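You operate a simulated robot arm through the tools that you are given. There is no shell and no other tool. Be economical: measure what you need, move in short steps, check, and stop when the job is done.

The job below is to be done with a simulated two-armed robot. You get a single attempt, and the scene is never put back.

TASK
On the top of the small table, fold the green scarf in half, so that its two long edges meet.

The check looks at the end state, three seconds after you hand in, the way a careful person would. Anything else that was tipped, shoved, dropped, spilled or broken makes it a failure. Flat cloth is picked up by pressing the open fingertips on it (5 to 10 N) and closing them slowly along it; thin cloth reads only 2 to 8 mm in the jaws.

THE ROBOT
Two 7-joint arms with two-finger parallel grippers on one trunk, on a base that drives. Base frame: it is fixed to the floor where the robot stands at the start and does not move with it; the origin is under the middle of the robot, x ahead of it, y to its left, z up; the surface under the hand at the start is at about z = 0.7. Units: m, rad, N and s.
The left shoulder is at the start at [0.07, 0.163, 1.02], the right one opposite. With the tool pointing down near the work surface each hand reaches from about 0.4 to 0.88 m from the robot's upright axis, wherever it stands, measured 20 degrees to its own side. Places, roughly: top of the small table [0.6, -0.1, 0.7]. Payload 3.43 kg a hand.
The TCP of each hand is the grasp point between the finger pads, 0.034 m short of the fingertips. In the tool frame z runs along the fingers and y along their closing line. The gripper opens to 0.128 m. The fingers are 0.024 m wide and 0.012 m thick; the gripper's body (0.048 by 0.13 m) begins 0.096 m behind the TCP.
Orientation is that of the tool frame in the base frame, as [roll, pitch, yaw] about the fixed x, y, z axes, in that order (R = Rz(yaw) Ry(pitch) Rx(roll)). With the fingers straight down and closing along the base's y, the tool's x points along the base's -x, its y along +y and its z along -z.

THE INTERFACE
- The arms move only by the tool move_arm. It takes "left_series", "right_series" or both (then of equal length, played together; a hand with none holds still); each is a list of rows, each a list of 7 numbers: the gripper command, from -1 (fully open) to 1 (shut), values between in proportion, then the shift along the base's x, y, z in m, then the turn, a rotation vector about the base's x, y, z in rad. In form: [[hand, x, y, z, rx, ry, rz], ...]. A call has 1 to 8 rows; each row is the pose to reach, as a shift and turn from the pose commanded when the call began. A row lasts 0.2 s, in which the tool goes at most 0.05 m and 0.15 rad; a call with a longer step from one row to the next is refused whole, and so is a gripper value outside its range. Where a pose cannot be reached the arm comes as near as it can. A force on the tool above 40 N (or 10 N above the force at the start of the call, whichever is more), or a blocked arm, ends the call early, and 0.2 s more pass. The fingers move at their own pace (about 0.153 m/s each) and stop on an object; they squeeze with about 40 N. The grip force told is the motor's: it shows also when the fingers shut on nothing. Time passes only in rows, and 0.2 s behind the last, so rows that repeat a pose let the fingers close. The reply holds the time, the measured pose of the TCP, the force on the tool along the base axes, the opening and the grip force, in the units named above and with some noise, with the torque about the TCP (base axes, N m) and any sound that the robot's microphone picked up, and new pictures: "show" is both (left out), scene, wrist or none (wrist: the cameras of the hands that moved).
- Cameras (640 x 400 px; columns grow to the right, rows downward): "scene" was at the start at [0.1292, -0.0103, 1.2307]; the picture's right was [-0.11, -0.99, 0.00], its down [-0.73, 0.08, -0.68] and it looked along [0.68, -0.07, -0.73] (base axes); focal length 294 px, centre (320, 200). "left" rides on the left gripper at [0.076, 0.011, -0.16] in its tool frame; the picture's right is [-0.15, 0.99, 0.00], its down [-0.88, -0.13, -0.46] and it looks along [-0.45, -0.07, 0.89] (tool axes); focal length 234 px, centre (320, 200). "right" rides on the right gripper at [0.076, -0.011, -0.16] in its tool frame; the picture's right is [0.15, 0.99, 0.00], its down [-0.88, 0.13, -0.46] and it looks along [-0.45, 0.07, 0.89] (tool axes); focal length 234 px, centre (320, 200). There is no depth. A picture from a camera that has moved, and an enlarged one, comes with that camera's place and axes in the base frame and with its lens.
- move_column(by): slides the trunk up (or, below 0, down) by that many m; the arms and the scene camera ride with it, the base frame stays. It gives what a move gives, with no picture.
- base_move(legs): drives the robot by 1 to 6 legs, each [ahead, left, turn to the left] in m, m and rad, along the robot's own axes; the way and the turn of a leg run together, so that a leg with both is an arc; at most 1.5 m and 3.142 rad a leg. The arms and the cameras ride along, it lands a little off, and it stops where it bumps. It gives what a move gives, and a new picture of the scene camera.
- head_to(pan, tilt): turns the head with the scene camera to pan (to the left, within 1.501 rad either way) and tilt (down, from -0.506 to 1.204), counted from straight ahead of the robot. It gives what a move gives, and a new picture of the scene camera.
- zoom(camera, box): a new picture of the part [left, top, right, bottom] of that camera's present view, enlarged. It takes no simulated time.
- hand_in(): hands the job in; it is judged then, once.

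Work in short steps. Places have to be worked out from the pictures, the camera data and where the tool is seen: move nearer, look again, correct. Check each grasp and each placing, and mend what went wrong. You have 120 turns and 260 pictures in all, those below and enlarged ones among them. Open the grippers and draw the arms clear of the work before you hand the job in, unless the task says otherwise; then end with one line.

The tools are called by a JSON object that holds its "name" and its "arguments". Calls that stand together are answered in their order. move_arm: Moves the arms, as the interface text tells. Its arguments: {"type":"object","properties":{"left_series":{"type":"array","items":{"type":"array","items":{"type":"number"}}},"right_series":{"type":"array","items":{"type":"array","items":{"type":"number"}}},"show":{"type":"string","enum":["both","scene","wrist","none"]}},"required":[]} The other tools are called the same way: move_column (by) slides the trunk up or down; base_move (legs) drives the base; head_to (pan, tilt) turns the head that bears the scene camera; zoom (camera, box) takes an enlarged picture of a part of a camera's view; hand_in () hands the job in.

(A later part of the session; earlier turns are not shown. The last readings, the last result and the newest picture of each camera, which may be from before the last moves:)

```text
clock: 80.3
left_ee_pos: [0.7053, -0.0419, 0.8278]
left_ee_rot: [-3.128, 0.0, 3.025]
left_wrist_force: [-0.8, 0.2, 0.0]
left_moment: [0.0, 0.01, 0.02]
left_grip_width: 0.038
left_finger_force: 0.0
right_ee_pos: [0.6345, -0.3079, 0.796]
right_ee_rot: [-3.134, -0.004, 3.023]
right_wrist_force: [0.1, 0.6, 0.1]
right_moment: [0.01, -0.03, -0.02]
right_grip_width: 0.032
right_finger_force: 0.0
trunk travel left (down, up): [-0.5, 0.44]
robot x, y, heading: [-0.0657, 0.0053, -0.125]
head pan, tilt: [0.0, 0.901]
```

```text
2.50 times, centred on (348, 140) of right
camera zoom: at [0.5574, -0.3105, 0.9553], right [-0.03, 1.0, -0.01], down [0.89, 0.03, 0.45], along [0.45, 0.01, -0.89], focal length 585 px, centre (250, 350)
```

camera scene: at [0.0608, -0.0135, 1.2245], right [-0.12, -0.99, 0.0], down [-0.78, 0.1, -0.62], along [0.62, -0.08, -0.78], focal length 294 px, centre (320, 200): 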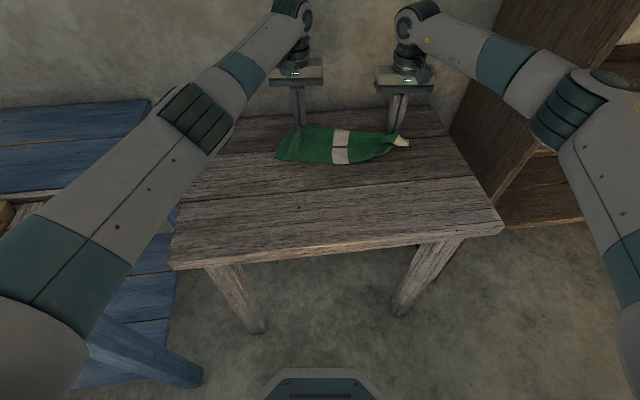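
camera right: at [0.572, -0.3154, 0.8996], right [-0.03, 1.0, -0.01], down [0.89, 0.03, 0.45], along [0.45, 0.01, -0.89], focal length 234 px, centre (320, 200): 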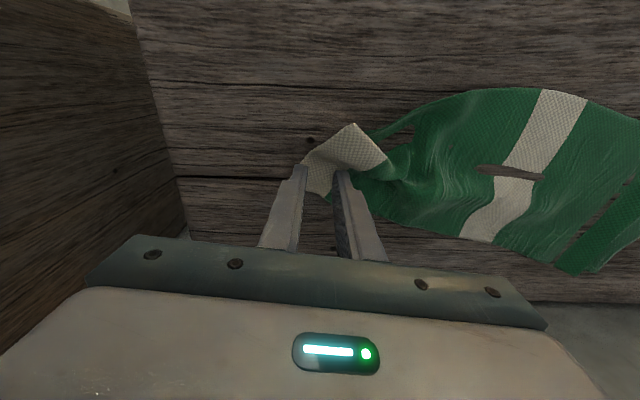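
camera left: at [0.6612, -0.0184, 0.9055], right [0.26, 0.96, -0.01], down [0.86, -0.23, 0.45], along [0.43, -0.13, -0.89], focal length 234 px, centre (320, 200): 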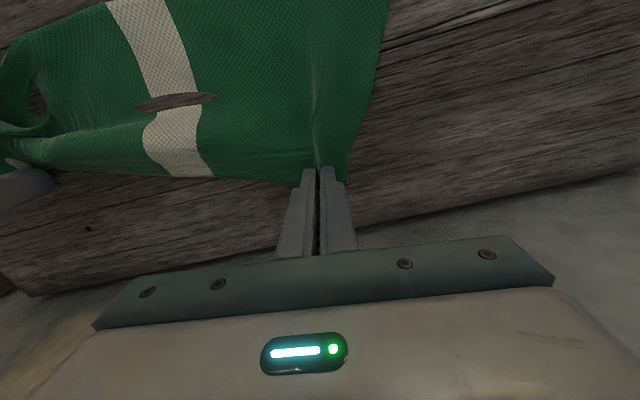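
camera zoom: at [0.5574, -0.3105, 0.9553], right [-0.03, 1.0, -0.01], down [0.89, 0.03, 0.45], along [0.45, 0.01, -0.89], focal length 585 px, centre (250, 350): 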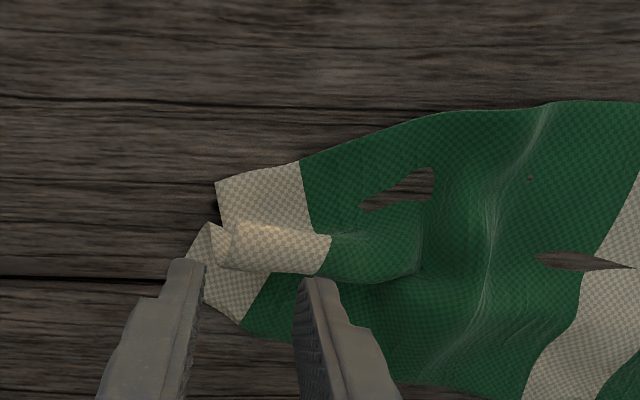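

Good: the near corner popped out, leaving only a roll across the strip. I'll press on the near patch at (0.606, −0.306) with closed fingers and slide it toward me.

{"name": "move_arm", "arguments": {"right_series": [[1, -0.02, 0, 0, 0, 0, 0], [1, -0.029, 0.002, -0.03, 0, 0, 0], [1, -0.029, 0.002, -0.055, 0, 0, 0], [1, -0.029, 0.002, -0.0605, 0, 0, 0], [1, -0.029, 0.002, -0.062, 0, 0, 0]], "show": "none"}}

{"name": "move_arm", "arguments": {"right_series": [[1, -0.007, -0.001, -0.0006, 0, 0, 0], [1, -0.016, -0.003, -0.0006, 0, 0, 0], [1, -0.025, -0.005, -0.0006, 0, 0, 0], [1, -0.034, -0.007, -0.0006, 0, 0, 0], [1, -0.043, -0.008, -0.0006, 0, 0, 0], [1, -0.05, -0.01, -0.0006, 0, 0, 0], [1, -0.05, -0.01, 0.02, 0, 0, 0], [1, -0.02, 0, 0.06, 0, 0, 0]], "show": "none"}}

{"name": "zoom", "arguments": {"camera": "right", "box": [220, 40, 540, 240]}}

```text
clock: 81.5
left_ee_pos: [0.7052, -0.0409, 0.8273]
left_ee_rot: [-3.128, -0.002, 3.02]
left_wrist_force: [-0.7, -0.6, 0.2]
left_moment: [-0.01, 0.02, 0.0]
left_grip_width: 0.0383
left_finger_force: 0.1
right_ee_pos: [0.6066, -0.3043, 0.7351]
right_ee_rot: [-3.136, -0.002, 3.023]
right_wrist_force: [-0.1, -0.3, 12.8]
right_moment: [0.02, -0.07, 0.0]
right_grip_width: 0.0
right_finger_force: 32.5
trunk travel left (down, up): [-0.5, 0.44]
robot x, y, heading: [-0.0621, 0.0024, -0.123]
head pan, tilt: [0.0, 0.901]
```

```text
refused: row 8 steps farther than a row can; nothing moved
```

```text
2.00 times, centred on (380, 140) of right
camera zoom: at [0.5293, -0.3086, 0.8957], right [-0.03, 1.0, -0.01], down [0.89, 0.03, 0.45], along [0.45, 0.01, -0.89], focal length 468 px, centre (200, 320)
```

zoom: 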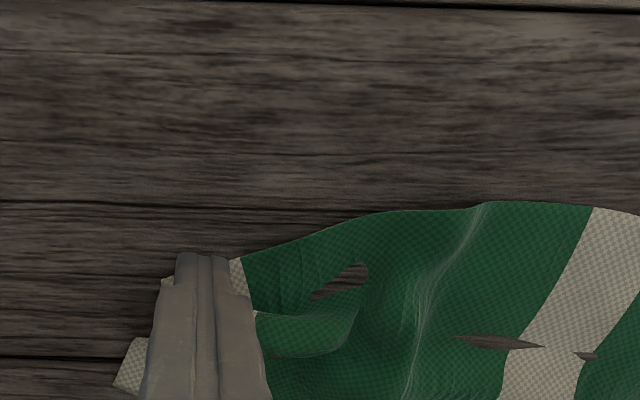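

Pressed at 12.8 N; I'll slide with slightly less force and a shorter last step.

{"name": "move_arm", "arguments": {"right_series": [[1, -0.007, -0.001, 0.0003, 0, 0, 0], [1, -0.016, -0.003, 0.0003, 0, 0, 0], [1, -0.025, -0.005, 0.0003, 0, 0, 0], [1, -0.034, -0.007, 0.0003, 0, 0, 0], [1, -0.043, -0.008, 0.0003, 0, 0, 0], [1, -0.05, -0.01, 0.0003, 0, 0, 0], [1, -0.05, -0.01, 0.02, 0, 0, 0], [1, -0.03, 0, 0.055, 0, 0, 0]], "show": "none"}}

{"name": "zoom", "arguments": {"camera": "right", "box": [220, 40, 540, 240]}}

```text
clock: 83.3
left_ee_pos: [0.7063, -0.0409, 0.8255]
left_ee_rot: [-3.128, -0.004, 3.023]
left_wrist_force: [0.2, -1.3, -0.5]
left_moment: [-0.05, 0.04, 0.04]
left_grip_width: 0.0383
left_finger_force: 0.1
right_ee_pos: [0.5772, -0.3018, 0.7869]
right_ee_rot: [-3.133, -0.008, 3.022]
right_wrist_force: [1.0, 0.5, -0.5]
right_moment: [0.01, -0.02, -0.01]
right_grip_width: 0.0
right_finger_force: 33.3
trunk travel left (down, up): [-0.5, 0.44]
robot x, y, heading: [-0.0642, 0.0017, -0.124]
head pan, tilt: [0.0, 0.901]
```

```text
2.00 times, centred on (380, 140) of right
camera zoom: at [0.4994, -0.3047, 0.9474], right [-0.03, 1.0, -0.01], down [0.89, 0.03, 0.45], along [0.45, 0.01, -0.89], focal length 468 px, centre (200, 320)
```

zoom: 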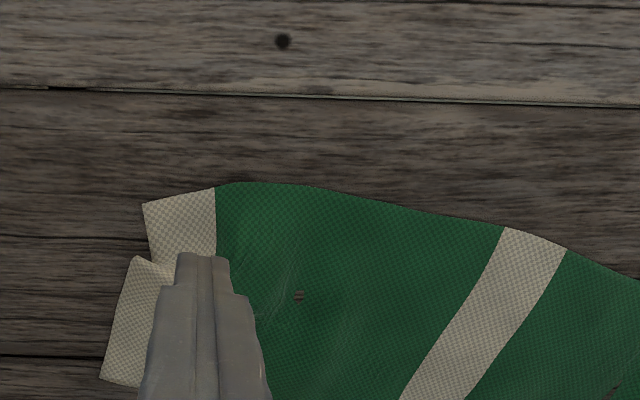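

Nearly flat; a small tuck remains, with the far-right corner at (0.669, −0.364). I'll press near that corner and slide it forward and inward.

{"name": "move_arm", "arguments": {"right_series": [[1, 0.035, -0.02, 0.01, 0, 0, 0], [1, 0.075, -0.04, 0, 0, 0, 0], [1, 0.075, -0.04, -0.03, 0, 0, 0], [1, 0.075, -0.04, -0.046, 0, 0, 0], [1, 0.075, -0.04, -0.0512, 0, 0, 0]], "show": "none"}}

```text
clock: 84.5
left_ee_pos: [0.7053, -0.0418, 0.8264]
left_ee_rot: [-3.128, -0.002, 3.027]
left_wrist_force: [-0.2, 0.6, -0.5]
left_moment: [0.02, 0.01, -0.01]
left_grip_width: 0.0384
left_finger_force: 0.2
right_ee_pos: [0.6522, -0.344, 0.737]
right_ee_rot: [-3.134, -0.005, 3.021]
right_wrist_force: [0.9, -0.8, 0.3]
right_moment: [0.0, -0.05, 0.02]
right_grip_width: 0.0
right_finger_force: 32.9
trunk travel left (down, up): [-0.5, 0.44]
robot x, y, heading: [-0.0646, 0.0048, -0.121]
head pan, tilt: [0.0, 0.901]
```

{"name": "move_arm", "arguments": {"right_series": [[1, 0, 0, -0.002, 0, 0, 0], [1, 0.007, 0.003, -0.0025, 0, 0, 0], [1, 0.014, 0.006, -0.0025, 0, 0, 0], [1, 0.021, 0.009, -0.0025, 0, 0, 0], [1, 0.028, 0.012, -0.0025, 0, 0, 0], [1, 0.028, 0.012, 0.02, 0, 0, 0], [1, -0.005, 0.012, 0.05, 0, 0, 0], [0.4, -0.045, 0.012, 0.075, 0, 0, 0]], "show": "none"}}

{"name": "zoom", "arguments": {"camera": "right", "box": [220, 20, 540, 220]}}

{"name": "zoom", "arguments": {"camera": "left", "box": [140, 20, 460, 220]}}

```text
clock: 86.3
left_ee_pos: [0.7057, -0.041, 0.8267]
left_ee_rot: [-3.126, -0.002, 3.025]
left_wrist_force: [0.3, -0.7, -0.7]
left_moment: [0.01, -0.02, -0.02]
left_grip_width: 0.0383
left_finger_force: 0.2
right_ee_pos: [0.6044, -0.3346, 0.8119]
right_ee_rot: [-3.135, -0.004, 3.025]
right_wrist_force: [-0.2, 0.1, -0.7]
right_moment: [0.02, -0.04, 0.03]
right_grip_width: 0.0385
right_finger_force: 0.1
trunk travel left (down, up): [-0.5, 0.44]
robot x, y, heading: [-0.0649, 0.0026, -0.124]
head pan, tilt: [0.0, 0.901]
```

```text
2.00 times, centred on (380, 120) of right
camera zoom: at [0.5272, -0.3373, 0.9721], right [-0.03, 1.0, -0.01], down [0.89, 0.03, 0.45], along [0.45, 0.01, -0.89], focal length 468 px, centre (200, 360)
```

zoom: 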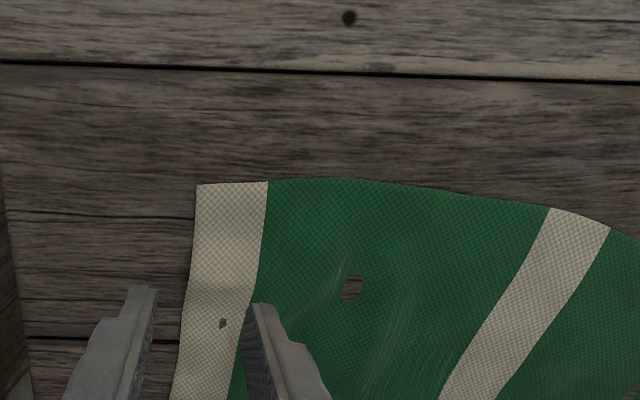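

```text
2.00 times, centred on (300, 120) of left
camera zoom: at [0.6319, -0.019, 0.9871], right [0.26, 0.97, -0.01], down [0.86, -0.23, 0.46], along [0.44, -0.13, -0.89], focal length 468 px, centre (360, 360)
```

zoom: 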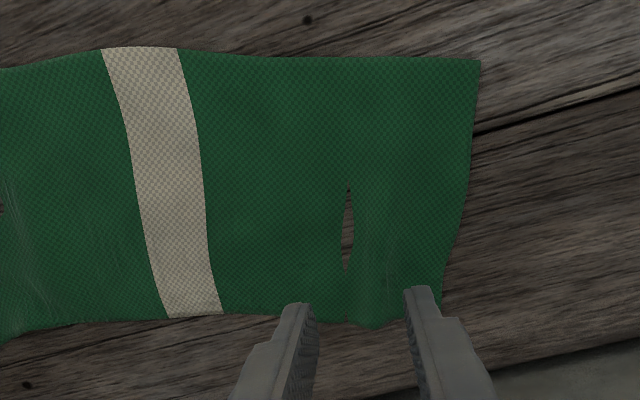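

Flat again. I'll repeat the left far corner smoothing slide.

{"name": "move_arm", "arguments": {"left_series": [[1, 0.012, 0.012, -0.02, 0, 0, 0], [1, 0.022, 0.022, -0.055, 0, 0, 0], [1, 0.022, 0.022, -0.082, 0, 0, 0], [1, 0.022, 0.022, -0.09, 0, 0, 0], [1, 0.022, 0.022, -0.0915, 0, 0, 0]], "show": "none"}}

{"name": "move_arm", "arguments": {"left_series": [[1, 0, 0, -0.0006, 0, 0, 0], [1, 0.003, 0.007, -0.0006, 0, 0, 0], [1, 0.007, 0.015, -0.0006, 0, 0, 0], [1, 0.009, 0.022, -0.0006, 0, 0, 0], [1, 0.01, 0.027, -0.0006, 0, 0, 0], [1, 0.01, 0.027, 0.02, 0, 0, 0], [0.6, -0.005, 0.01, 0.045, 0, 0, 0], [0.4, -0.02, -0.01, 0.08, 0, 0, 0]], "show": "none"}}

{"name": "zoom", "arguments": {"camera": "left", "box": [180, 60, 436, 220]}}

```text
clock: 87.5
left_ee_pos: [0.7281, -0.0184, 0.736]
left_ee_rot: [-3.127, -0.003, 3.026]
left_wrist_force: [0.8, 0.1, 5.8]
left_moment: [0.03, -0.01, 0.03]
left_grip_width: 0.0
left_finger_force: 33.1
right_ee_pos: [0.6045, -0.3355, 0.8117]
right_ee_rot: [-3.135, -0.004, 3.022]
right_wrist_force: [-0.1, 0.2, 0.2]
right_moment: [-0.03, 0.05, 0.02]
right_grip_width: 0.0385
right_finger_force: 0.1
trunk travel left (down, up): [-0.5, 0.44]
robot x, y, heading: [-0.0609, 0.0034, -0.122]
head pan, tilt: [0.0, 0.901]
```

```text
clock: 89.3
left_ee_pos: [0.7038, -0.0294, 0.8154]
left_ee_rot: [-3.128, -0.002, 3.025]
left_wrist_force: [-1.3, 0.8, -0.1]
left_moment: [0.01, -0.05, 0.01]
left_grip_width: 0.0384
left_finger_force: 0.1
right_ee_pos: [0.605, -0.3345, 0.8112]
right_ee_rot: [-3.133, -0.003, 3.023]
right_wrist_force: [-0.4, 0.0, 0.1]
right_moment: [-0.03, 0.01, -0.02]
right_grip_width: 0.0386
right_finger_force: 0.1
trunk travel left (down, up): [-0.5, 0.44]
robot x, y, heading: [-0.0626, 0.0015, -0.12]
head pan, tilt: [0.0, 0.901]
```

```text
2.50 times, centred on (308, 140) of left
camera zoom: at [0.6317, -0.0072, 0.9753], right [0.26, 0.97, -0.01], down [0.86, -0.23, 0.45], along [0.44, -0.13, -0.89], focal length 585 px, centre (350, 350)
```

zoom: 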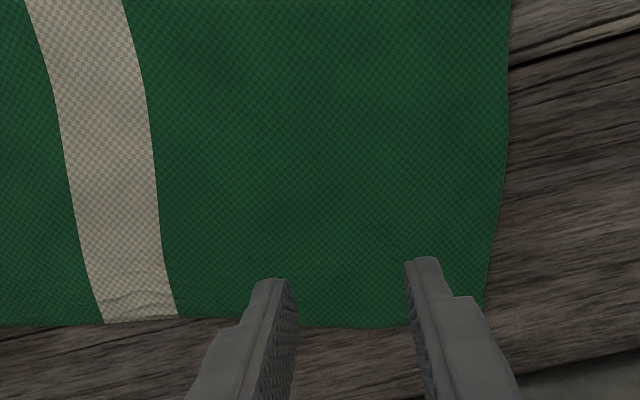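

Both ends are smooth. I'll bring both hands over the far edge (left aimed at (0.749, −0.022)) and look at the right side.

{"name": "move_arm", "arguments": {"left_series": [[0.3, 0.025, 0.004, 0, 0, 0, 0], [0.3, 0.045, 0.007, -0.01, 0, 0, 0], [0.3, 0.045, 0.007, -0.03, 0, 0, 0], [0.3, 0.045, 0.007, -0.05, 0, 0, 0]], "right_series": [[0.4, 0.04, 0.012, 0, 0, 0, 0], [0.4, 0.085, 0.024, 0, 0, 0, 0], [0.4, 0.085, 0.024, -0.03, 0, 0, 0], [0.4, 0.085, 0.024, -0.05, 0, 0, 0]], "show": "none"}}

{"name": "zoom", "arguments": {"camera": "right", "box": [220, 80, 420, 205]}}

{"name": "zoom", "arguments": {"camera": "left", "box": [220, 80, 420, 205]}}

```text
clock: 90.3
left_ee_pos: [0.7509, -0.0221, 0.7633]
left_ee_rot: [-3.127, -0.003, 3.024]
left_wrist_force: [0.0, -0.5, -0.1]
left_moment: [-0.01, 0.03, 0.0]
left_grip_width: 0.0446
left_finger_force: 0.0
right_ee_pos: [0.6919, -0.3099, 0.7619]
right_ee_rot: [-3.135, -0.006, 3.025]
right_wrist_force: [0.3, -0.6, -0.4]
right_moment: [-0.01, 0.04, 0.01]
right_grip_width: 0.0385
right_finger_force: 0.1
trunk travel left (down, up): [-0.5, 0.44]
robot x, y, heading: [-0.0608, 0.0056, -0.127]
head pan, tilt: [0.0, 0.901]
```

```text
3.20 times, centred on (320, 142) of right
camera zoom: at [0.616, -0.3125, 0.9223], right [-0.03, 1.0, -0.01], down [0.89, 0.03, 0.45], along [0.45, 0.01, -0.89], focal length 749 px, centre (320, 384)
```

zoom: 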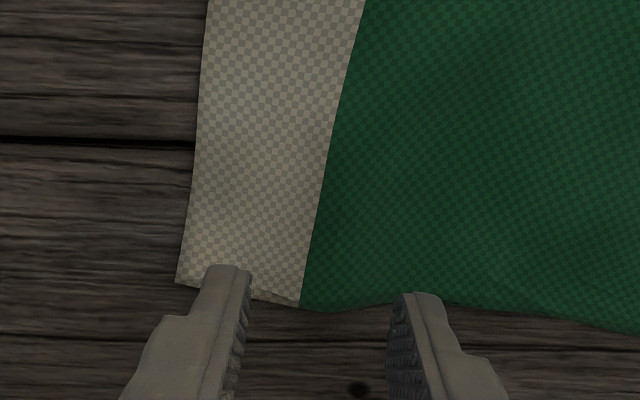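

```text
3.20 times, centred on (320, 142) of left
camera zoom: at [0.6776, 0.0002, 0.924], right [0.26, 0.97, -0.01], down [0.86, -0.23, 0.45], along [0.44, -0.13, -0.89], focal length 749 px, centre (320, 384)
```

zoom: 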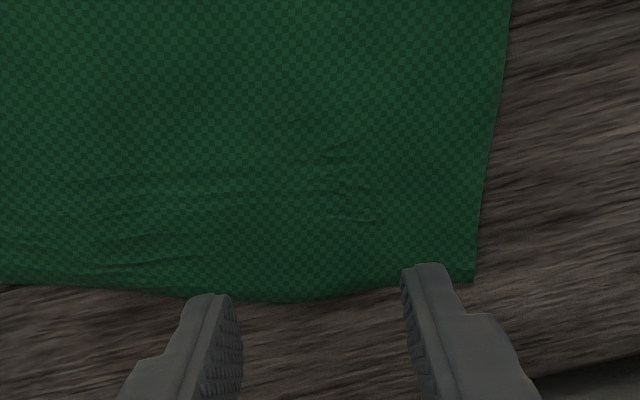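

Both are well placed (right 4.5 cm and left 4.5 cm from the corners). Lowering to contact.

{"name": "move_arm", "arguments": {"left_series": [[0.3, 0, 0, -0.015, 0, 0, 0], [0.3, 0, 0, -0.023, 0, 0, 0], [0.3, 0, 0, -0.0265, 0, 0, 0], [0.3, 0, 0, -0.0275, 0, 0, 0]], "right_series": [[0.35, 0, 0, -0.015, 0, 0, 0], [0.35, 0, 0, -0.022, 0, 0, 0], [0.35, 0, 0, -0.0252, 0, 0, 0], [0.35, 0, 0, -0.0262, 0, 0, 0]], "show": "none"}}

```text
clock: 91.3
left_ee_pos: [0.7515, -0.0218, 0.7384]
left_ee_rot: [-3.127, -0.004, 3.024]
left_wrist_force: [-0.4, 0.1, 1.3]
left_moment: [0.0, 0.01, 0.01]
left_grip_width: 0.045
left_finger_force: 0.0
right_ee_pos: [0.6909, -0.3108, 0.7357]
right_ee_rot: [-3.136, -0.006, 3.023]
right_wrist_force: [1.0, 0.3, -0.6]
right_moment: [-0.03, 0.0, 0.01]
right_grip_width: 0.0417
right_finger_force: 0.1
trunk travel left (down, up): [-0.5, 0.44]
robot x, y, heading: [-0.0611, 0.0061, -0.12]
head pan, tilt: [0.0, 0.901]
```

{"name": "move_arm", "arguments": {"left_series": [[0.3, 0, 0, -0.0015, 0, 0, 0], [0.3, 0, 0, -0.0022, 0, 0, 0]], "right_series": [[0.35, 0, 0, -0.001, 0, 0, 0], [0.35, 0, 0, -0.0015, 0, 0, 0]], "show": "none"}}

```text
clock: 91.9
left_ee_pos: [0.7516, -0.0236, 0.7361]
left_ee_rot: [-3.128, -0.002, 3.024]
left_wrist_force: [0.5, 0.3, 2.7]
left_moment: [0.1, -0.05, -0.04]
left_grip_width: 0.0449
left_finger_force: 0.7
right_ee_pos: [0.691, -0.3094, 0.736]
right_ee_rot: [-3.135, -0.005, 3.023]
right_wrist_force: [0.6, 0.7, 2.7]
right_moment: [0.03, -0.02, -0.05]
right_grip_width: 0.0416
right_finger_force: 0.1
trunk travel left (down, up): [-0.5, 0.44]
robot x, y, heading: [-0.0676, 0.0031, -0.126]
head pan, tilt: [0.0, 0.901]
```

Light contact on both (2.7 N). I'll press about 0.6 mm more and close slowly.

{"name": "move_arm", "arguments": {"left_series": [[0.36, 0, 0, -0.0006, 0, 0, 0], [0.44, 0, 0, -0.0006, 0, 0, 0], [0.54, 0, 0, -0.0006, 0, 0, 0], [0.64, 0, 0, -0.0006, 0, 0, 0], [0.74, 0, 0, -0.0006, 0, 0, 0], [0.86, 0, 0, -0.0006, 0, 0, 0], [1, 0, 0, -0.0006, 0, 0, 0], [1, 0, 0, -0.0006, 0, 0, 0]], "right_series": [[0.4, 0, 0, -0.0006, 0, 0, 0], [0.48, 0, 0, -0.0006, 0, 0, 0], [0.56, 0, 0, -0.0006, 0, 0, 0], [0.66, 0, 0, -0.0006, 0, 0, 0], [0.76, 0, 0, -0.0006, 0, 0, 0], [0.88, 0, 0, -0.0006, 0, 0, 0], [1, 0, 0, -0.0006, 0, 0, 0], [1, 0, 0, -0.0006, 0, 0, 0]], "show": "none"}}

```text
clock: 93.7
left_ee_pos: [0.7507, -0.022, 0.7355]
left_ee_rot: [-3.127, -0.002, 3.026]
left_wrist_force: [0.1, 1.4, 6.8]
left_moment: [0.13, 0.03, -0.02]
left_grip_width: 0.0002
left_finger_force: 32.6
right_ee_pos: [0.6922, -0.3098, 0.736]
right_ee_rot: [-3.134, -0.005, 3.024]
right_wrist_force: [0.4, -1.5, 6.3]
right_moment: [-0.09, 0.0, -0.01]
right_grip_width: 0.0023
right_finger_force: 37.4
trunk travel left (down, up): [-0.5, 0.44]
robot x, y, heading: [-0.0615, 0.0054, -0.128]
head pan, tilt: [0.0, 0.901]
```

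Right gripped (2.3 mm); the left slipped. I'll retry the left with firmer pressure (its successes were at 7–12 N).

{"name": "move_arm", "arguments": {"left_series": [[0.95, 0, 0, 0.006, 0, 0, 0], [0.6, 0, 0, 0.02, 0, 0, 0], [0.3, -0.001, -0.004, 0.02, 0, 0, 0], [0.3, -0.001, -0.004, 0.008, 0, 0, 0], [0.3, -0.001, -0.004, 0.001, 0, 0, 0], [0.3, -0.001, -0.004, -0.0002, 0, 0, 0]], "show": "wrist"}}

```text
clock: 95.1
left_ee_pos: [0.7501, -0.027, 0.7373]
left_ee_rot: [-3.126, -0.001, 3.025]
left_wrist_force: [-1.4, -0.1, 3.6]
left_moment: [0.1, 0.03, 0.02]
left_grip_width: 0.0448
left_finger_force: 0.1
right_ee_pos: [0.6908, -0.3087, 0.7357]
right_ee_rot: [-3.134, -0.001, 3.022]
right_wrist_force: [1.0, -1.3, 10.1]
right_moment: [-0.07, 0.03, 0.02]
right_grip_width: 0.0026
right_finger_force: 37.7
trunk travel left (down, up): [-0.5, 0.44]
robot x, y, heading: [-0.0617, 0.0071, -0.125]
head pan, tilt: [0.0, 0.901]
camera left: at [0.6771, -0.0039, 0.8959], right [0.26, 0.97, -0.01], down [0.86, -0.23, 0.46], along [0.44, -0.13, -0.89], focal length 234 px, centre (320, 200)
```

left: 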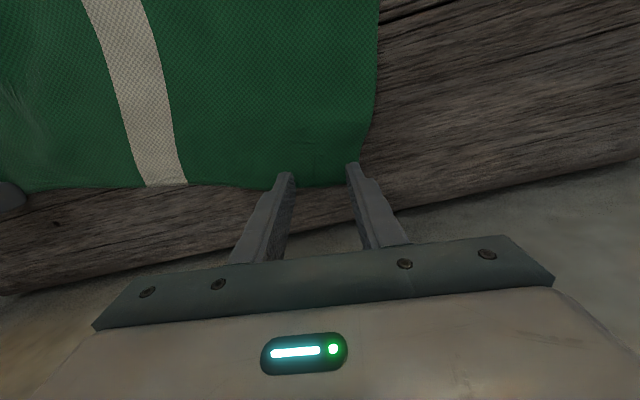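

The short edge slid in to the outer finger. As before, I'll shift 9 mm inward and press to about 10 N.

{"name": "move_arm", "arguments": {"left_series": [[0.3, 0, -0.009, 0.003, 0, 0, 0], [0.3, -0.001, -0.009, 0, 0, 0, 0], [0.3, -0.001, -0.009, -0.0015, 0, 0, 0]], "show": "none"}}

```text
clock: 95.9
left_ee_pos: [0.7492, -0.0356, 0.7363]
left_ee_rot: [-3.128, 0.001, 3.024]
left_wrist_force: [-1.2, -0.8, 13.8]
left_moment: [0.37, 0.04, 0.01]
left_grip_width: 0.0446
left_finger_force: 0.0
right_ee_pos: [0.6916, -0.3091, 0.7357]
right_ee_rot: [-3.135, -0.001, 3.025]
right_wrist_force: [0.9, -0.3, 6.2]
right_moment: [-0.03, 0.01, -0.01]
right_grip_width: 0.0027
right_finger_force: 37.2
trunk travel left (down, up): [-0.5, 0.44]
robot x, y, heading: [-0.0607, 0.0044, -0.127]
head pan, tilt: [0.0, 0.901]
```

{"name": "move_arm", "arguments": {"left_series": [[0.36, 0, 0, 0.0003, 0, 0, 0], [0.44, 0, 0, 0.0003, 0, 0, 0], [0.54, 0, 0, 0.0003, 0, 0, 0], [0.64, 0, 0, 0.0003, 0, 0, 0], [0.74, 0, 0, 0.0003, 0, 0, 0], [0.86, 0, 0, 0.0003, 0, 0, 0], [1, 0, 0, 0.0003, 0, 0, 0], [1, 0, 0, 0.0003, 0, 0, 0]], "show": "wrist"}}

```text
clock: 97.7
left_ee_pos: [0.7493, -0.0355, 0.7355]
left_ee_rot: [-3.127, 0.0, 3.023]
left_wrist_force: [1.9, -3.1, 23.1]
left_moment: [-0.08, 0.13, 0.02]
left_grip_width: 0.0018
left_finger_force: 36.5
right_ee_pos: [0.6909, -0.3098, 0.7365]
right_ee_rot: [-3.133, -0.002, 3.025]
right_wrist_force: [0.6, 1.4, 1.8]
right_moment: [0.05, 0.0, 0.0]
right_grip_width: 0.0027
right_finger_force: 37.5
trunk travel left (down, up): [-0.5, 0.44]
robot x, y, heading: [-0.0623, 0.0083, -0.122]
head pan, tilt: [0.0, 0.901]
camera left: at [0.6755, -0.0139, 0.8956], right [0.26, 0.96, -0.01], down [0.86, -0.23, 0.46], along [0.44, -0.13, -0.89], focal length 234 px, centre (320, 200)
```

left: 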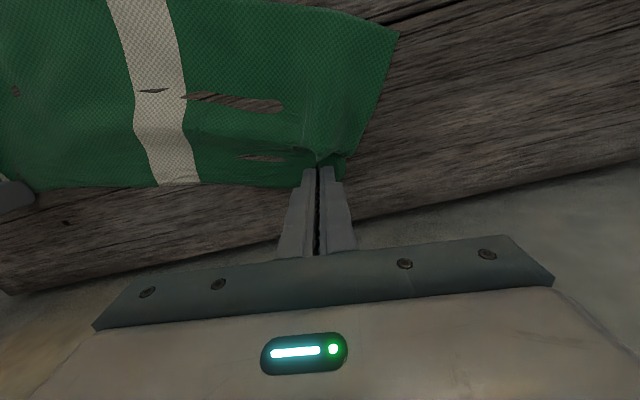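

Both hold single layers now. The left near corner got dragged forward, so I'll hang the sheet to straighten it, move back 10 cm, and lay it forward again before the fold.

{"name": "move_arm", "arguments": {"left_series": [[1, 0, 0, 0.025, 0, 0, 0], [1, -0.01, 0.001, 0.06, 0, 0, 0], [1, -0.03, 0.004, 0.095, 0, 0, 0], [1, -0.06, 0.007, 0.125, 0, 0, 0], [1, -0.09, 0.011, 0.14, 0, 0, 0], [1, -0.12, 0.015, 0.14, 0, 0, 0], [1, -0.13, 0.016, 0.128, 0, 0, 0], [1, -0.13, 0.016, 0.128, 0, 0, 0]], "right_series": [[1, 0, 0, 0.025, 0, 0, 0], [1, -0.01, 0.001, 0.06, 0, 0, 0], [1, -0.03, 0.004, 0.095, 0, 0, 0], [1, -0.06, 0.007, 0.125, 0, 0, 0], [1, -0.09, 0.011, 0.14, 0, 0, 0], [1, -0.12, 0.015, 0.14, 0, 0, 0], [1, -0.13, 0.016, 0.128, 0, 0, 0], [1, -0.13, 0.016, 0.128, 0, 0, 0]], "show": "none"}}

{"name": "zoom", "arguments": {"camera": "scene", "box": [240, 80, 480, 230]}}

```text
clock: 99.5
left_ee_pos: [0.6195, -0.0197, 0.8622]
left_ee_rot: [-3.128, -0.005, 3.025]
left_wrist_force: [1.2, 0.5, -0.2]
left_moment: [0.03, 0.0, 0.01]
left_grip_width: 0.002
left_finger_force: 36.7
right_ee_pos: [0.5616, -0.2944, 0.863]
right_ee_rot: [-3.134, -0.004, 3.022]
right_wrist_force: [-0.1, 0.0, -0.1]
right_moment: [-0.01, 0.01, -0.01]
right_grip_width: 0.0024
right_finger_force: 37.4
trunk travel left (down, up): [-0.5, 0.44]
robot x, y, heading: [-0.0646, 0.0053, -0.127]
head pan, tilt: [0.0, 0.901]
```

```text
2.67 times, centred on (360, 155) of scene
camera zoom: at [0.0603, -0.0131, 1.2246], right [-0.12, -0.99, 0.0], down [-0.78, 0.1, -0.62], along [0.62, -0.08, -0.78], focal length 785 px, centre (213, 320)
```

zoom: 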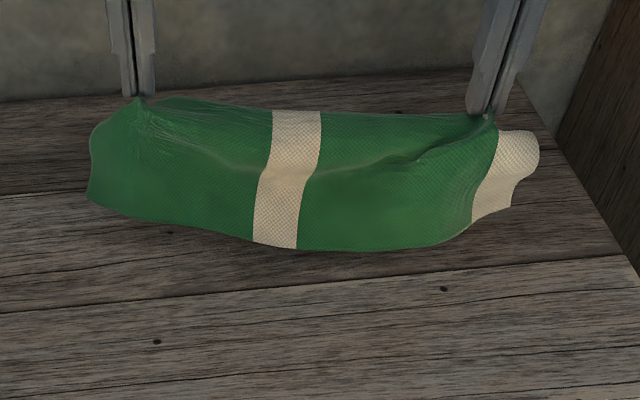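

It hangs well but the top edge is slack between the hands. I'll spread the hands 6 mm each and lay forward.

{"name": "move_arm", "arguments": {"left_series": [[1, 0.0, 0.006, 0, 0, 0, 0], [1, 0.03, 0.002, -0.004, 0, 0, 0], [1, 0.06, -0.001, -0.016, 0, 0, 0], [1, 0.085, -0.004, -0.035, 0, 0, 0], [1, 0.105, -0.007, -0.06, 0, 0, 0], [1, 0.118, -0.009, -0.088, 0, 0, 0], [1, 0.126, -0.01, -0.108, 0, 0, 0], [1, 0.134, -0.011, -0.116, 0, 0, 0]], "right_series": [[1, 0.0, -0.006, 0, 0, 0, 0], [1, 0.03, -0.01, -0.004, 0, 0, 0], [1, 0.06, -0.013, -0.016, 0, 0, 0], [1, 0.085, -0.016, -0.035, 0, 0, 0], [1, 0.105, -0.019, -0.06, 0, 0, 0], [1, 0.118, -0.021, -0.088, 0, 0, 0], [1, 0.126, -0.022, -0.108, 0, 0, 0], [1, 0.134, -0.023, -0.116, 0, 0, 0]], "show": "none"}}

{"name": "base_move", "arguments": {"legs": [[0.03, 0, 0]]}}

{"name": "zoom", "arguments": {"camera": "scene", "box": [220, 100, 460, 250]}}

```text
clock: 101.3
left_ee_pos: [0.7535, -0.0321, 0.7455]
left_ee_rot: [-3.129, -0.003, 3.02]
left_wrist_force: [-2.4, -7.1, 1.4]
left_moment: [-0.23, 0.08, 0.14]
left_grip_width: 0.0018
left_finger_force: 36.7
right_ee_pos: [0.6963, -0.3162, 0.7446]
right_ee_rot: [-3.135, -0.004, 3.024]
right_wrist_force: [1.5, 7.9, 0.9]
right_moment: [0.26, -0.06, -0.1]
right_grip_width: 0.0026
right_finger_force: 37.0
trunk travel left (down, up): [-0.5, 0.44]
robot x, y, heading: [-0.0652, -0.0014, -0.125]
head pan, tilt: [0.0, 0.901]
```

```text
clock: 102.1
left_ee_pos: [0.7655, -0.0335, 0.749]
left_ee_rot: [-3.129, -0.02, 3.029]
left_wrist_force: [-24.2, 4.4, 8.6]
left_moment: [-0.91, -3.57, 0.69]
left_grip_width: 0.0018
left_finger_force: 36.5
right_ee_pos: [0.7138, -0.3145, 0.7463]
right_ee_rot: [-3.136, -0.002, 3.028]
right_wrist_force: [-0.1, 2.3, -0.3]
right_moment: [0.08, -0.01, -0.04]
right_grip_width: 0.0027
right_finger_force: 37.2
trunk travel left (down, up): [-0.5, 0.44]
robot x, y, heading: [-0.0426, 0.0016, -0.123]
head pan, tilt: [0.0, 0.901]
stopped in leg 1: the force on the tool passed its limit at 177 N (the readings are from after the stop); the commanded pose is now the measured one
camera scene: at [0.0757, -0.0141, 1.225], right [-0.12, -0.99, 0.0], down [-0.78, 0.09, -0.62], along [0.62, -0.08, -0.78], focal length 294 px, centre (320, 200)
```

scene: 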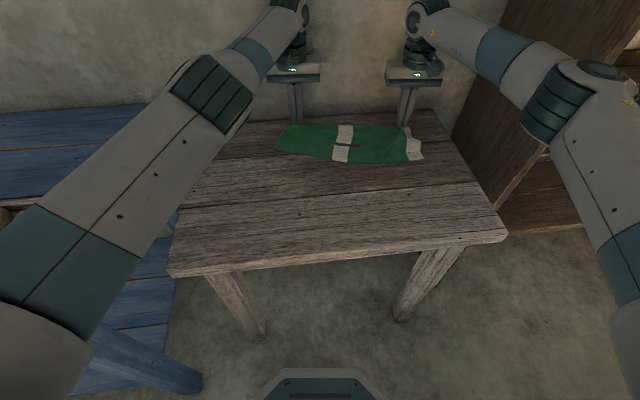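

```text
2.67 times, centred on (340, 175) of scene
camera zoom: at [0.0757, -0.0141, 1.225], right [-0.12, -0.99, 0.0], down [-0.78, 0.09, -0.62], along [0.62, -0.08, -0.78], focal length 785 px, centre (267, 267)
```

zoom: 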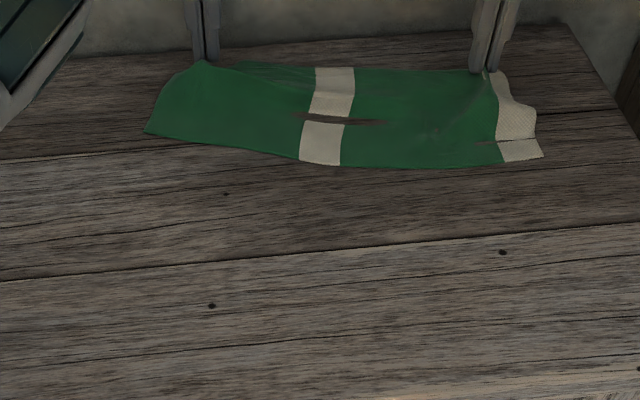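

The left gripper touched the wall as the base drove forward, so I must back that hand off. The sheet's right side is fine, but its near-left corner lags at x ≈ 0.677 (should be about 0.62). I'll move the left hand off the wall, release, and use it to slide that corner toward me.

{"name": "move_arm", "arguments": {"left_series": [[1, -0.01, 0, 0, 0, 0, 0], [1, -0.012, 0, -0.01, 0, 0, 0], [0.8, -0.012, 0, -0.011, 0, 0, 0], [0.5, -0.012, 0, -0.011, 0, 0, 0], [0.4, -0.012, 0, 0.01, 0, 0, 0], [0.4, -0.025, 0.005, 0.045, 0, 0, 0], [0.6, -0.06, 0.02, 0.07, 0, 0, 0], [1, -0.09, 0.04, 0.07, 0, 0, 0]], "show": "none"}}

{"name": "zoom", "arguments": {"camera": "left", "box": [160, 20, 480, 220]}}

```text
clock: 103.9
left_ee_pos: [0.6771, 0.006, 0.8141]
left_ee_rot: [-3.129, -0.025, 3.03]
left_wrist_force: [-0.3, -0.1, -0.5]
left_moment: [0.02, -0.02, -0.03]
left_grip_width: 0.0001
left_finger_force: 33.6
right_ee_pos: [0.7154, -0.3174, 0.7442]
right_ee_rot: [-3.136, -0.007, 3.024]
right_wrist_force: [-0.7, 0.2, 0.8]
right_moment: [0.0, 0.02, 0.0]
right_grip_width: 0.0027
right_finger_force: 37.0
trunk travel left (down, up): [-0.5, 0.44]
robot x, y, heading: [-0.0423, 0.0037, -0.121]
head pan, tilt: [0.0, 0.901]
```

```text
2.00 times, centred on (320, 120) of left
camera zoom: at [0.6078, 0.0277, 0.9766], right [0.26, 0.97, -0.02], down [0.87, -0.22, 0.44], along [0.42, -0.13, -0.9], focal length 468 px, centre (320, 360)
```

zoom: 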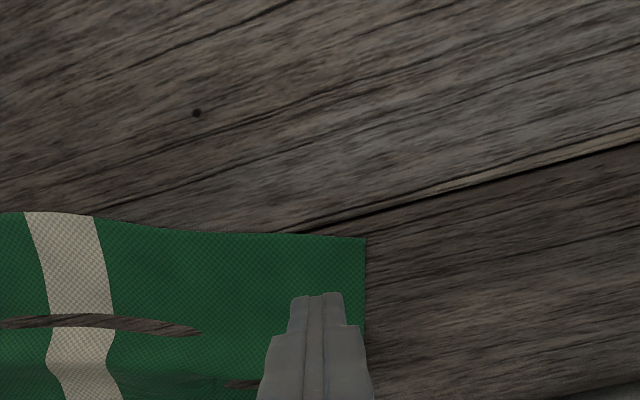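

Near-left corner is at (0.667, 0.034). Pressing at (0.685, 0.012) and sliding 4.5 cm toward me.

{"name": "move_arm", "arguments": {"left_series": [[1, 0.008, 0.006, -0.02, 0, 0, 0], [1, 0.008, 0.006, -0.055, 0, 0, 0], [1, 0.008, 0.006, -0.073, 0, 0, 0], [1, 0.008, 0.006, -0.0775, 0, 0, 0]], "show": "none"}}

```text
clock: 104.9
left_ee_pos: [0.6855, 0.0114, 0.7359]
left_ee_rot: [-3.13, -0.024, 3.028]
left_wrist_force: [-0.9, -0.3, 1.2]
left_moment: [-0.02, 0.01, -0.02]
left_grip_width: 0.0
left_finger_force: 33.0
right_ee_pos: [0.7168, -0.3179, 0.7446]
right_ee_rot: [-3.136, -0.006, 3.026]
right_wrist_force: [0.0, -0.6, -0.6]
right_moment: [0.0, 0.0, -0.01]
right_grip_width: 0.0026
right_finger_force: 36.8
trunk travel left (down, up): [-0.5, 0.44]
robot x, y, heading: [-0.044, 0.0001, -0.121]
head pan, tilt: [0.0, 0.901]
```

{"name": "move_arm", "arguments": {"left_series": [[1, 0, 0, -0.0012, 0, 0, 0], [1, -0.01, 0.001, -0.0012, 0, 0, 0], [1, -0.02, 0.002, -0.0012, 0, 0, 0], [1, -0.03, 0.004, -0.0012, 0, 0, 0], [1, -0.04, 0.005, -0.0012, 0, 0, 0], [1, -0.046, 0.006, -0.0012, 0, 0, 0], [1, -0.046, 0.006, 0.02, 0, 0, 0], [0.6, -0.01, 0.0, 0.05, 0, 0, 0]], "show": "none"}}

{"name": "zoom", "arguments": {"camera": "left", "box": [160, 20, 480, 220]}}

{"name": "zoom", "arguments": {"camera": "scene", "box": [250, 100, 450, 225]}}

```text
clock: 106.7
left_ee_pos: [0.6765, 0.0103, 0.7863]
left_ee_rot: [-3.129, -0.024, 3.03]
left_wrist_force: [1.1, 0.2, -0.4]
left_moment: [0.01, 0.02, -0.01]
left_grip_width: 0.0256
left_finger_force: 0.0
right_ee_pos: [0.716, -0.318, 0.7428]
right_ee_rot: [-3.134, -0.006, 3.025]
right_wrist_force: [-0.2, 1.1, -0.2]
right_moment: [0.0, 0.01, 0.02]
right_grip_width: 0.0025
right_finger_force: 37.7
trunk travel left (down, up): [-0.5, 0.44]
robot x, y, heading: [-0.0452, 0.0006, -0.119]
head pan, tilt: [0.0, 0.901]
```

```text
2.00 times, centred on (320, 120) of left
camera zoom: at [0.6069, 0.0318, 0.9491], right [0.26, 0.97, -0.01], down [0.87, -0.23, 0.44], along [0.42, -0.12, -0.9], focal length 468 px, centre (320, 360)
```

zoom: 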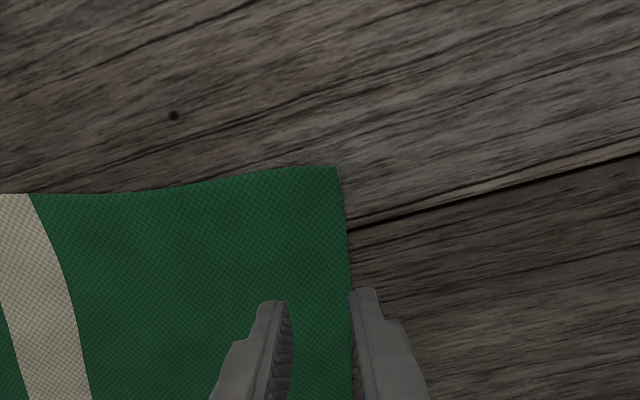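

```text
3.20 times, centred on (350, 162) of scene
camera zoom: at [0.0805, -0.0165, 1.2243], right [-0.12, -0.99, 0.0], down [-0.78, 0.1, -0.62], along [0.62, -0.07, -0.78], focal length 942 px, centre (224, 320)
```

zoom: 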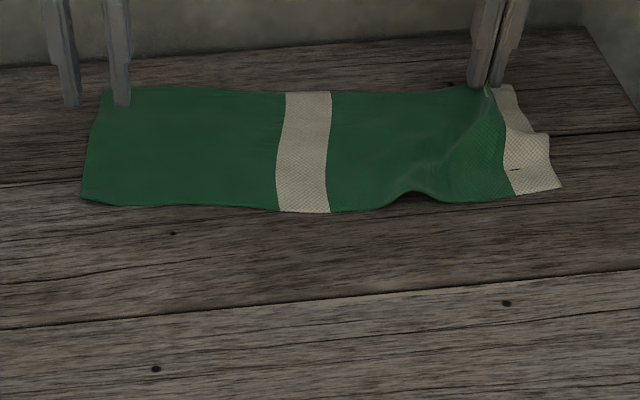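

The left side is flat again (near-left corner at (0.62, 0.034)). Now I'll regrip the left far edge at about (0.755, −0.04).

{"name": "move_arm", "arguments": {"left_series": [[0.3, 0.03, -0.02, 0.01, 0, 0, 0], [0.3, 0.06, -0.04, 0.005, 0, 0, 0], [0.3, 0.078, -0.05, -0.01, 0, 0, 0], [0.3, 0.078, -0.05, -0.035, 0, 0, 0], [0.3, 0.078, -0.05, -0.046, 0, 0, 0], [0.3, 0.078, -0.05, -0.0495, 0, 0, 0], [0.3, 0.078, -0.05, -0.051, 0, 0, 0]], "show": "wrist"}}

```text
clock: 108.3
left_ee_pos: [0.7551, -0.0379, 0.7363]
left_ee_rot: [-3.13, -0.022, 3.028]
left_wrist_force: [0.5, 0.4, -0.2]
left_moment: [-0.01, 0.0, 0.01]
left_grip_width: 0.0448
left_finger_force: 0.1
right_ee_pos: [0.7163, -0.3191, 0.7448]
right_ee_rot: [-3.134, -0.005, 3.026]
right_wrist_force: [0.0, 0.6, -0.1]
right_moment: [-0.01, -0.02, -0.06]
right_grip_width: 0.0024
right_finger_force: 37.2
trunk travel left (down, up): [-0.5, 0.44]
robot x, y, heading: [-0.0452, 0.002, -0.122]
head pan, tilt: [0.0, 0.901]
camera left: at [0.6847, -0.0172, 0.8982], right [0.26, 0.97, -0.02], down [0.87, -0.22, 0.44], along [0.42, -0.13, -0.9], focal length 234 px, centre (320, 200)
```

left: 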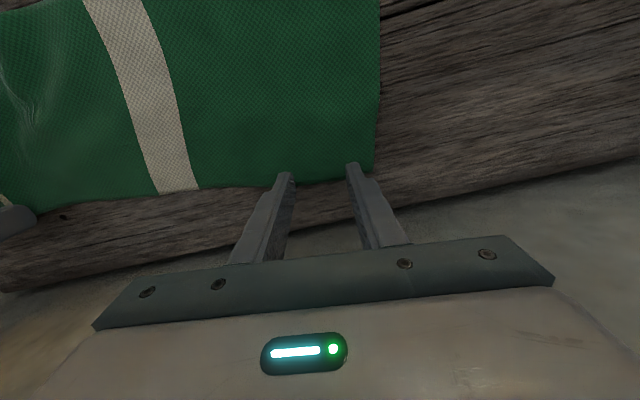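

Placement is good. Pressing down.

{"name": "move_arm", "arguments": {"left_series": [[0.3, -0.003, -0.003, -0.001, 0, 0, 0], [0.3, -0.003, -0.003, -0.0025, 0, 0, 0]], "show": "none"}}

```text
clock: 108.9
left_ee_pos: [0.7504, -0.041, 0.7357]
left_ee_rot: [-3.128, -0.019, 3.029]
left_wrist_force: [2.2, -0.6, 9.3]
left_moment: [0.29, -0.15, -0.06]
left_grip_width: 0.0448
left_finger_force: 0.0
right_ee_pos: [0.7149, -0.3179, 0.7462]
right_ee_rot: [-3.134, -0.005, 3.028]
right_wrist_force: [0.8, -0.6, -0.1]
right_moment: [-0.02, -0.03, 0.0]
right_grip_width: 0.0024
right_finger_force: 36.8
trunk travel left (down, up): [-0.5, 0.44]
robot x, y, heading: [-0.0447, 0.003, -0.122]
head pan, tilt: [0.0, 0.901]
```

9.3 N. Closing slowly.

{"name": "move_arm", "arguments": {"left_series": [[0.36, 0, 0, 0, 0, 0, 0], [0.44, 0, 0, 0, 0, 0, 0], [0.54, 0, 0, 0, 0, 0, 0], [0.64, 0, 0, 0, 0, 0, 0], [0.74, 0, 0, 0, 0, 0, 0], [0.86, 0, 0, 0, 0, 0, 0], [1, 0, 0, 0, 0, 0, 0], [1, 0, 0, 0, 0, 0, 0]], "show": "wrist"}}

```text
clock: 110.7
left_ee_pos: [0.7506, -0.043, 0.7351]
left_ee_rot: [-3.128, -0.022, 3.027]
left_wrist_force: [-1.2, -15.7, 17.2]
left_moment: [-0.41, 0.04, 0.14]
left_grip_width: 0.0023
left_finger_force: 36.7
right_ee_pos: [0.7159, -0.3157, 0.7458]
right_ee_rot: [-3.136, -0.003, 3.025]
right_wrist_force: [1.2, 13.8, -0.7]
right_moment: [0.48, -0.07, -0.07]
right_grip_width: 0.0025
right_finger_force: 37.4
trunk travel left (down, up): [-0.5, 0.44]
robot x, y, heading: [-0.0423, -0.0017, -0.123]
head pan, tilt: [0.0, 0.901]
camera left: at [0.6791, -0.0204, 0.897], right [0.26, 0.97, -0.02], down [0.87, -0.22, 0.44], along [0.42, -0.13, -0.9], focal length 234 px, centre (320, 200)
```

left: 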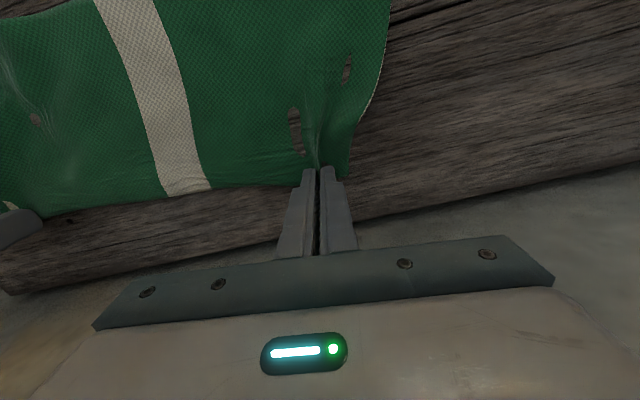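

Both hold and the sheet is flat. Now the fold arc toward me, ending about 4 cm up with the upper half inclined toward me and the tension eased.

{"name": "move_arm", "arguments": {"left_series": [[1, -0.004, -0.0025, 0.028, 0, 0, 0], [1, -0.0166, -0.0009, 0.05, -0.006, -0.05, 0], [1, -0.0351, 0.0014, 0.066, -0.012, -0.1, 0], [1, -0.0583, 0.0043, 0.0743, -0.025, -0.198, 0], [1, -0.0813, 0.0072, 0.0725, -0.037, -0.298, 0], [1, -0.1024, 0.0098, 0.0633, -0.05, -0.397, 0], [1, -0.1159, 0.0115, 0.0496, -0.056, -0.446, 0], [1, -0.1233, 0.0124, 0.0378, -0.062, -0.496, 0]], "right_series": [[1, -0.004, 0.0035, 0.02, 0, 0, 0], [1, -0.0166, 0.0051, 0.041, -0.006, -0.05, 0], [1, -0.0351, 0.0074, 0.056, -0.012, -0.1, 0], [1, -0.0583, 0.0103, 0.0643, -0.025, -0.198, 0], [1, -0.0813, 0.0132, 0.0625, -0.037, -0.298, 0], [1, -0.1024, 0.0158, 0.0533, -0.05, -0.397, 0], [1, -0.1159, 0.0175, 0.0396, -0.056, -0.446, 0], [1, -0.1233, 0.0184, 0.0278, -0.062, -0.496, 0]], "show": "none"}}

{"name": "zoom", "arguments": {"camera": "scene", "box": [250, 100, 450, 225]}}

{"name": "zoom", "arguments": {"camera": "left", "box": [0, 60, 420, 240]}}

```text
clock: 112.5
left_ee_pos: [0.6276, -0.0296, 0.7696]
left_ee_rot: [-3.121, 0.476, 3.032]
left_wrist_force: [-0.9, -6.8, 0.3]
left_moment: [-0.23, 0.03, -0.05]
left_grip_width: 0.0026
left_finger_force: 37.4
right_ee_pos: [0.5932, -0.2987, 0.7739]
right_ee_rot: [-3.129, 0.495, 3.028]
right_wrist_force: [1.3, 6.5, -0.1]
right_moment: [0.18, -0.04, 0.11]
right_grip_width: 0.0024
right_finger_force: 37.2
trunk travel left (down, up): [-0.5, 0.44]
robot x, y, heading: [-0.0433, 0.002, -0.124]
head pan, tilt: [0.0, 0.901]
```

```text
3.20 times, centred on (350, 162) of scene
camera zoom: at [0.0799, -0.0154, 1.2247], right [-0.12, -0.99, 0.0], down [-0.78, 0.1, -0.62], along [0.62, -0.08, -0.78], focal length 942 px, centre (224, 320)
```

zoom: 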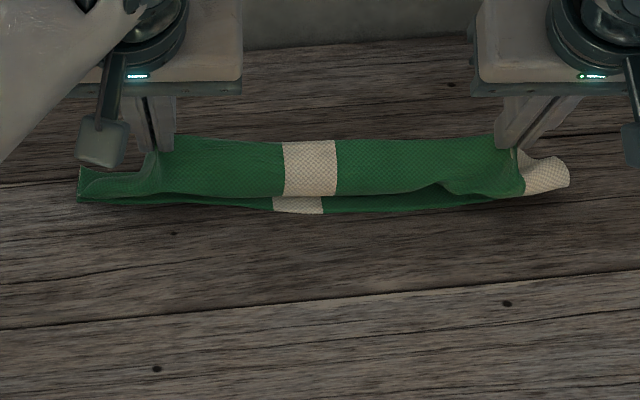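

```text
1.52 times, centred on (210, 150) of left
camera zoom: at [0.4888, 0.0013, 0.8776], right [0.25, 0.97, 0.05], down [0.55, -0.18, 0.81], along [0.79, -0.17, -0.58], focal length 357 px, centre (488, 276)
```

zoom: 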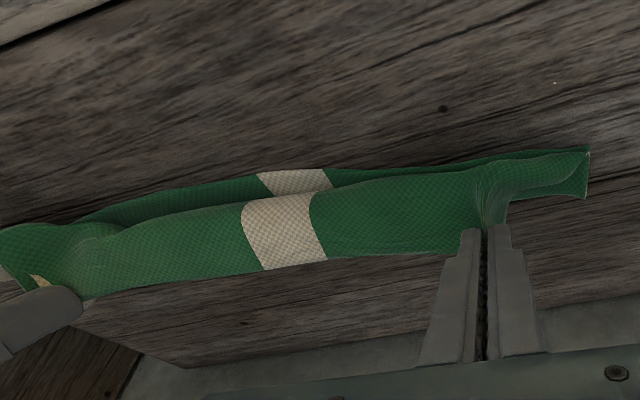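

Straight and clean, but still a bit slack. I'll pull slightly further toward me and up to make it taut, then open while moving toward me so the edge falls my way.

{"name": "move_arm", "arguments": {"left_series": [[1, -0.01, 0.001, 0.006, 0, 0, 0], [1, -0.022, 0.003, 0.01, 0, 0, 0], [0.7, -0.034, 0.004, 0.01, 0, 0, 0], [0.4, -0.046, 0.006, 0.01, 0, 0, 0], [0.4, -0.056, 0.007, 0.02, 0, 0, 0], [0.4, -0.06, 0.008, 0.055, 0, 0, 0], [0.4, -0.06, 0.008, 0.09, 0, 0, 0]], "right_series": [[1, -0.01, 0.001, 0.004, 0, 0, 0], [1, -0.022, 0.003, 0.006, 0, 0, 0], [0.7, -0.034, 0.004, 0.006, 0, 0, 0], [0.4, -0.046, 0.006, 0.006, 0, 0, 0], [0.4, -0.056, 0.007, 0.02, 0, 0, 0], [0.4, -0.06, 0.008, 0.055, 0, 0, 0], [0.4, -0.06, 0.008, 0.09, 0, 0, 0]], "show": "none"}}

{"name": "zoom", "arguments": {"camera": "scene", "box": [260, 110, 440, 222]}}

{"name": "zoom", "arguments": {"camera": "left", "box": [0, 40, 400, 240]}}

{"name": "zoom", "arguments": {"camera": "right", "box": [240, 40, 560, 240]}}

```text
clock: 114.1
left_ee_pos: [0.5682, -0.0218, 0.8613]
left_ee_rot: [-3.123, 0.476, 3.031]
left_wrist_force: [-0.1, -0.5, -0.3]
left_moment: [0.0, -0.02, 0.01]
left_grip_width: 0.0386
left_finger_force: 0.2
right_ee_pos: [0.5329, -0.2918, 0.8611]
right_ee_rot: [-3.131, 0.494, 3.027]
right_wrist_force: [-0.2, -0.5, -0.9]
right_moment: [0.01, -0.01, -0.01]
right_grip_width: 0.0381
right_finger_force: 0.0
trunk travel left (down, up): [-0.5, 0.44]
robot x, y, heading: [-0.0436, 0.0004, -0.118]
head pan, tilt: [0.0, 0.901]
```

```text
3.56 times, centred on (350, 166) of scene
camera zoom: at [0.0795, -0.0154, 1.2245], right [-0.12, -0.99, 0.0], down [-0.78, 0.1, -0.62], along [0.62, -0.08, -0.78], focal length 1046 px, centre (213, 321)
```

zoom: 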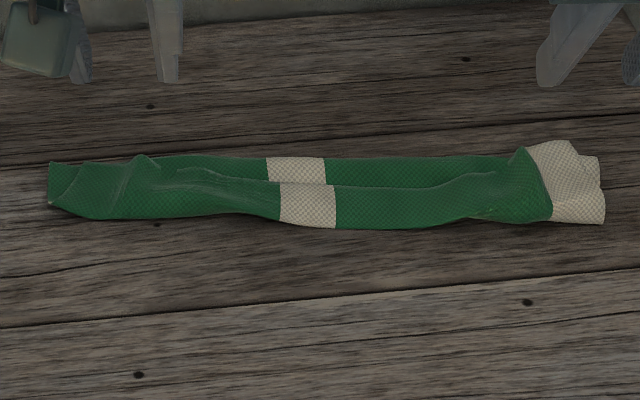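

```text
1.60 times, centred on (200, 140) of left
camera zoom: at [0.4299, 0.0086, 0.9692], right [0.25, 0.97, 0.05], down [0.56, -0.19, 0.81], along [0.79, -0.17, -0.58], focal length 375 px, centre (512, 296)
```

zoom: 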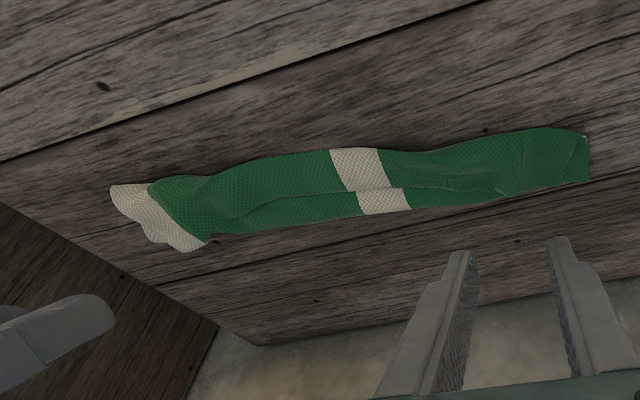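

```text
2.00 times, centred on (400, 140) of right
camera zoom: at [0.3882, -0.286, 0.9662], right [-0.01, 1.0, -0.08], down [0.57, 0.07, 0.82], along [0.82, -0.04, -0.57], focal length 468 px, centre (160, 320)
```

zoom: 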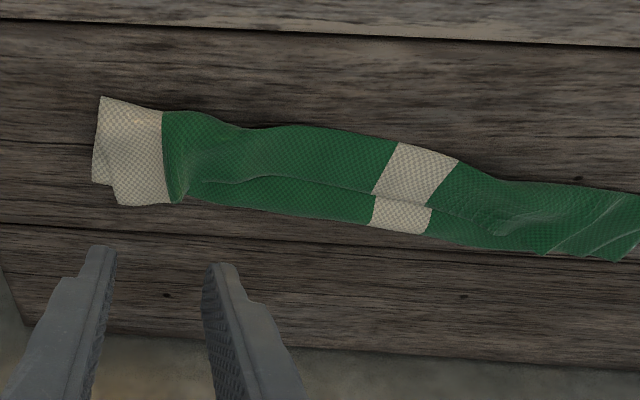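

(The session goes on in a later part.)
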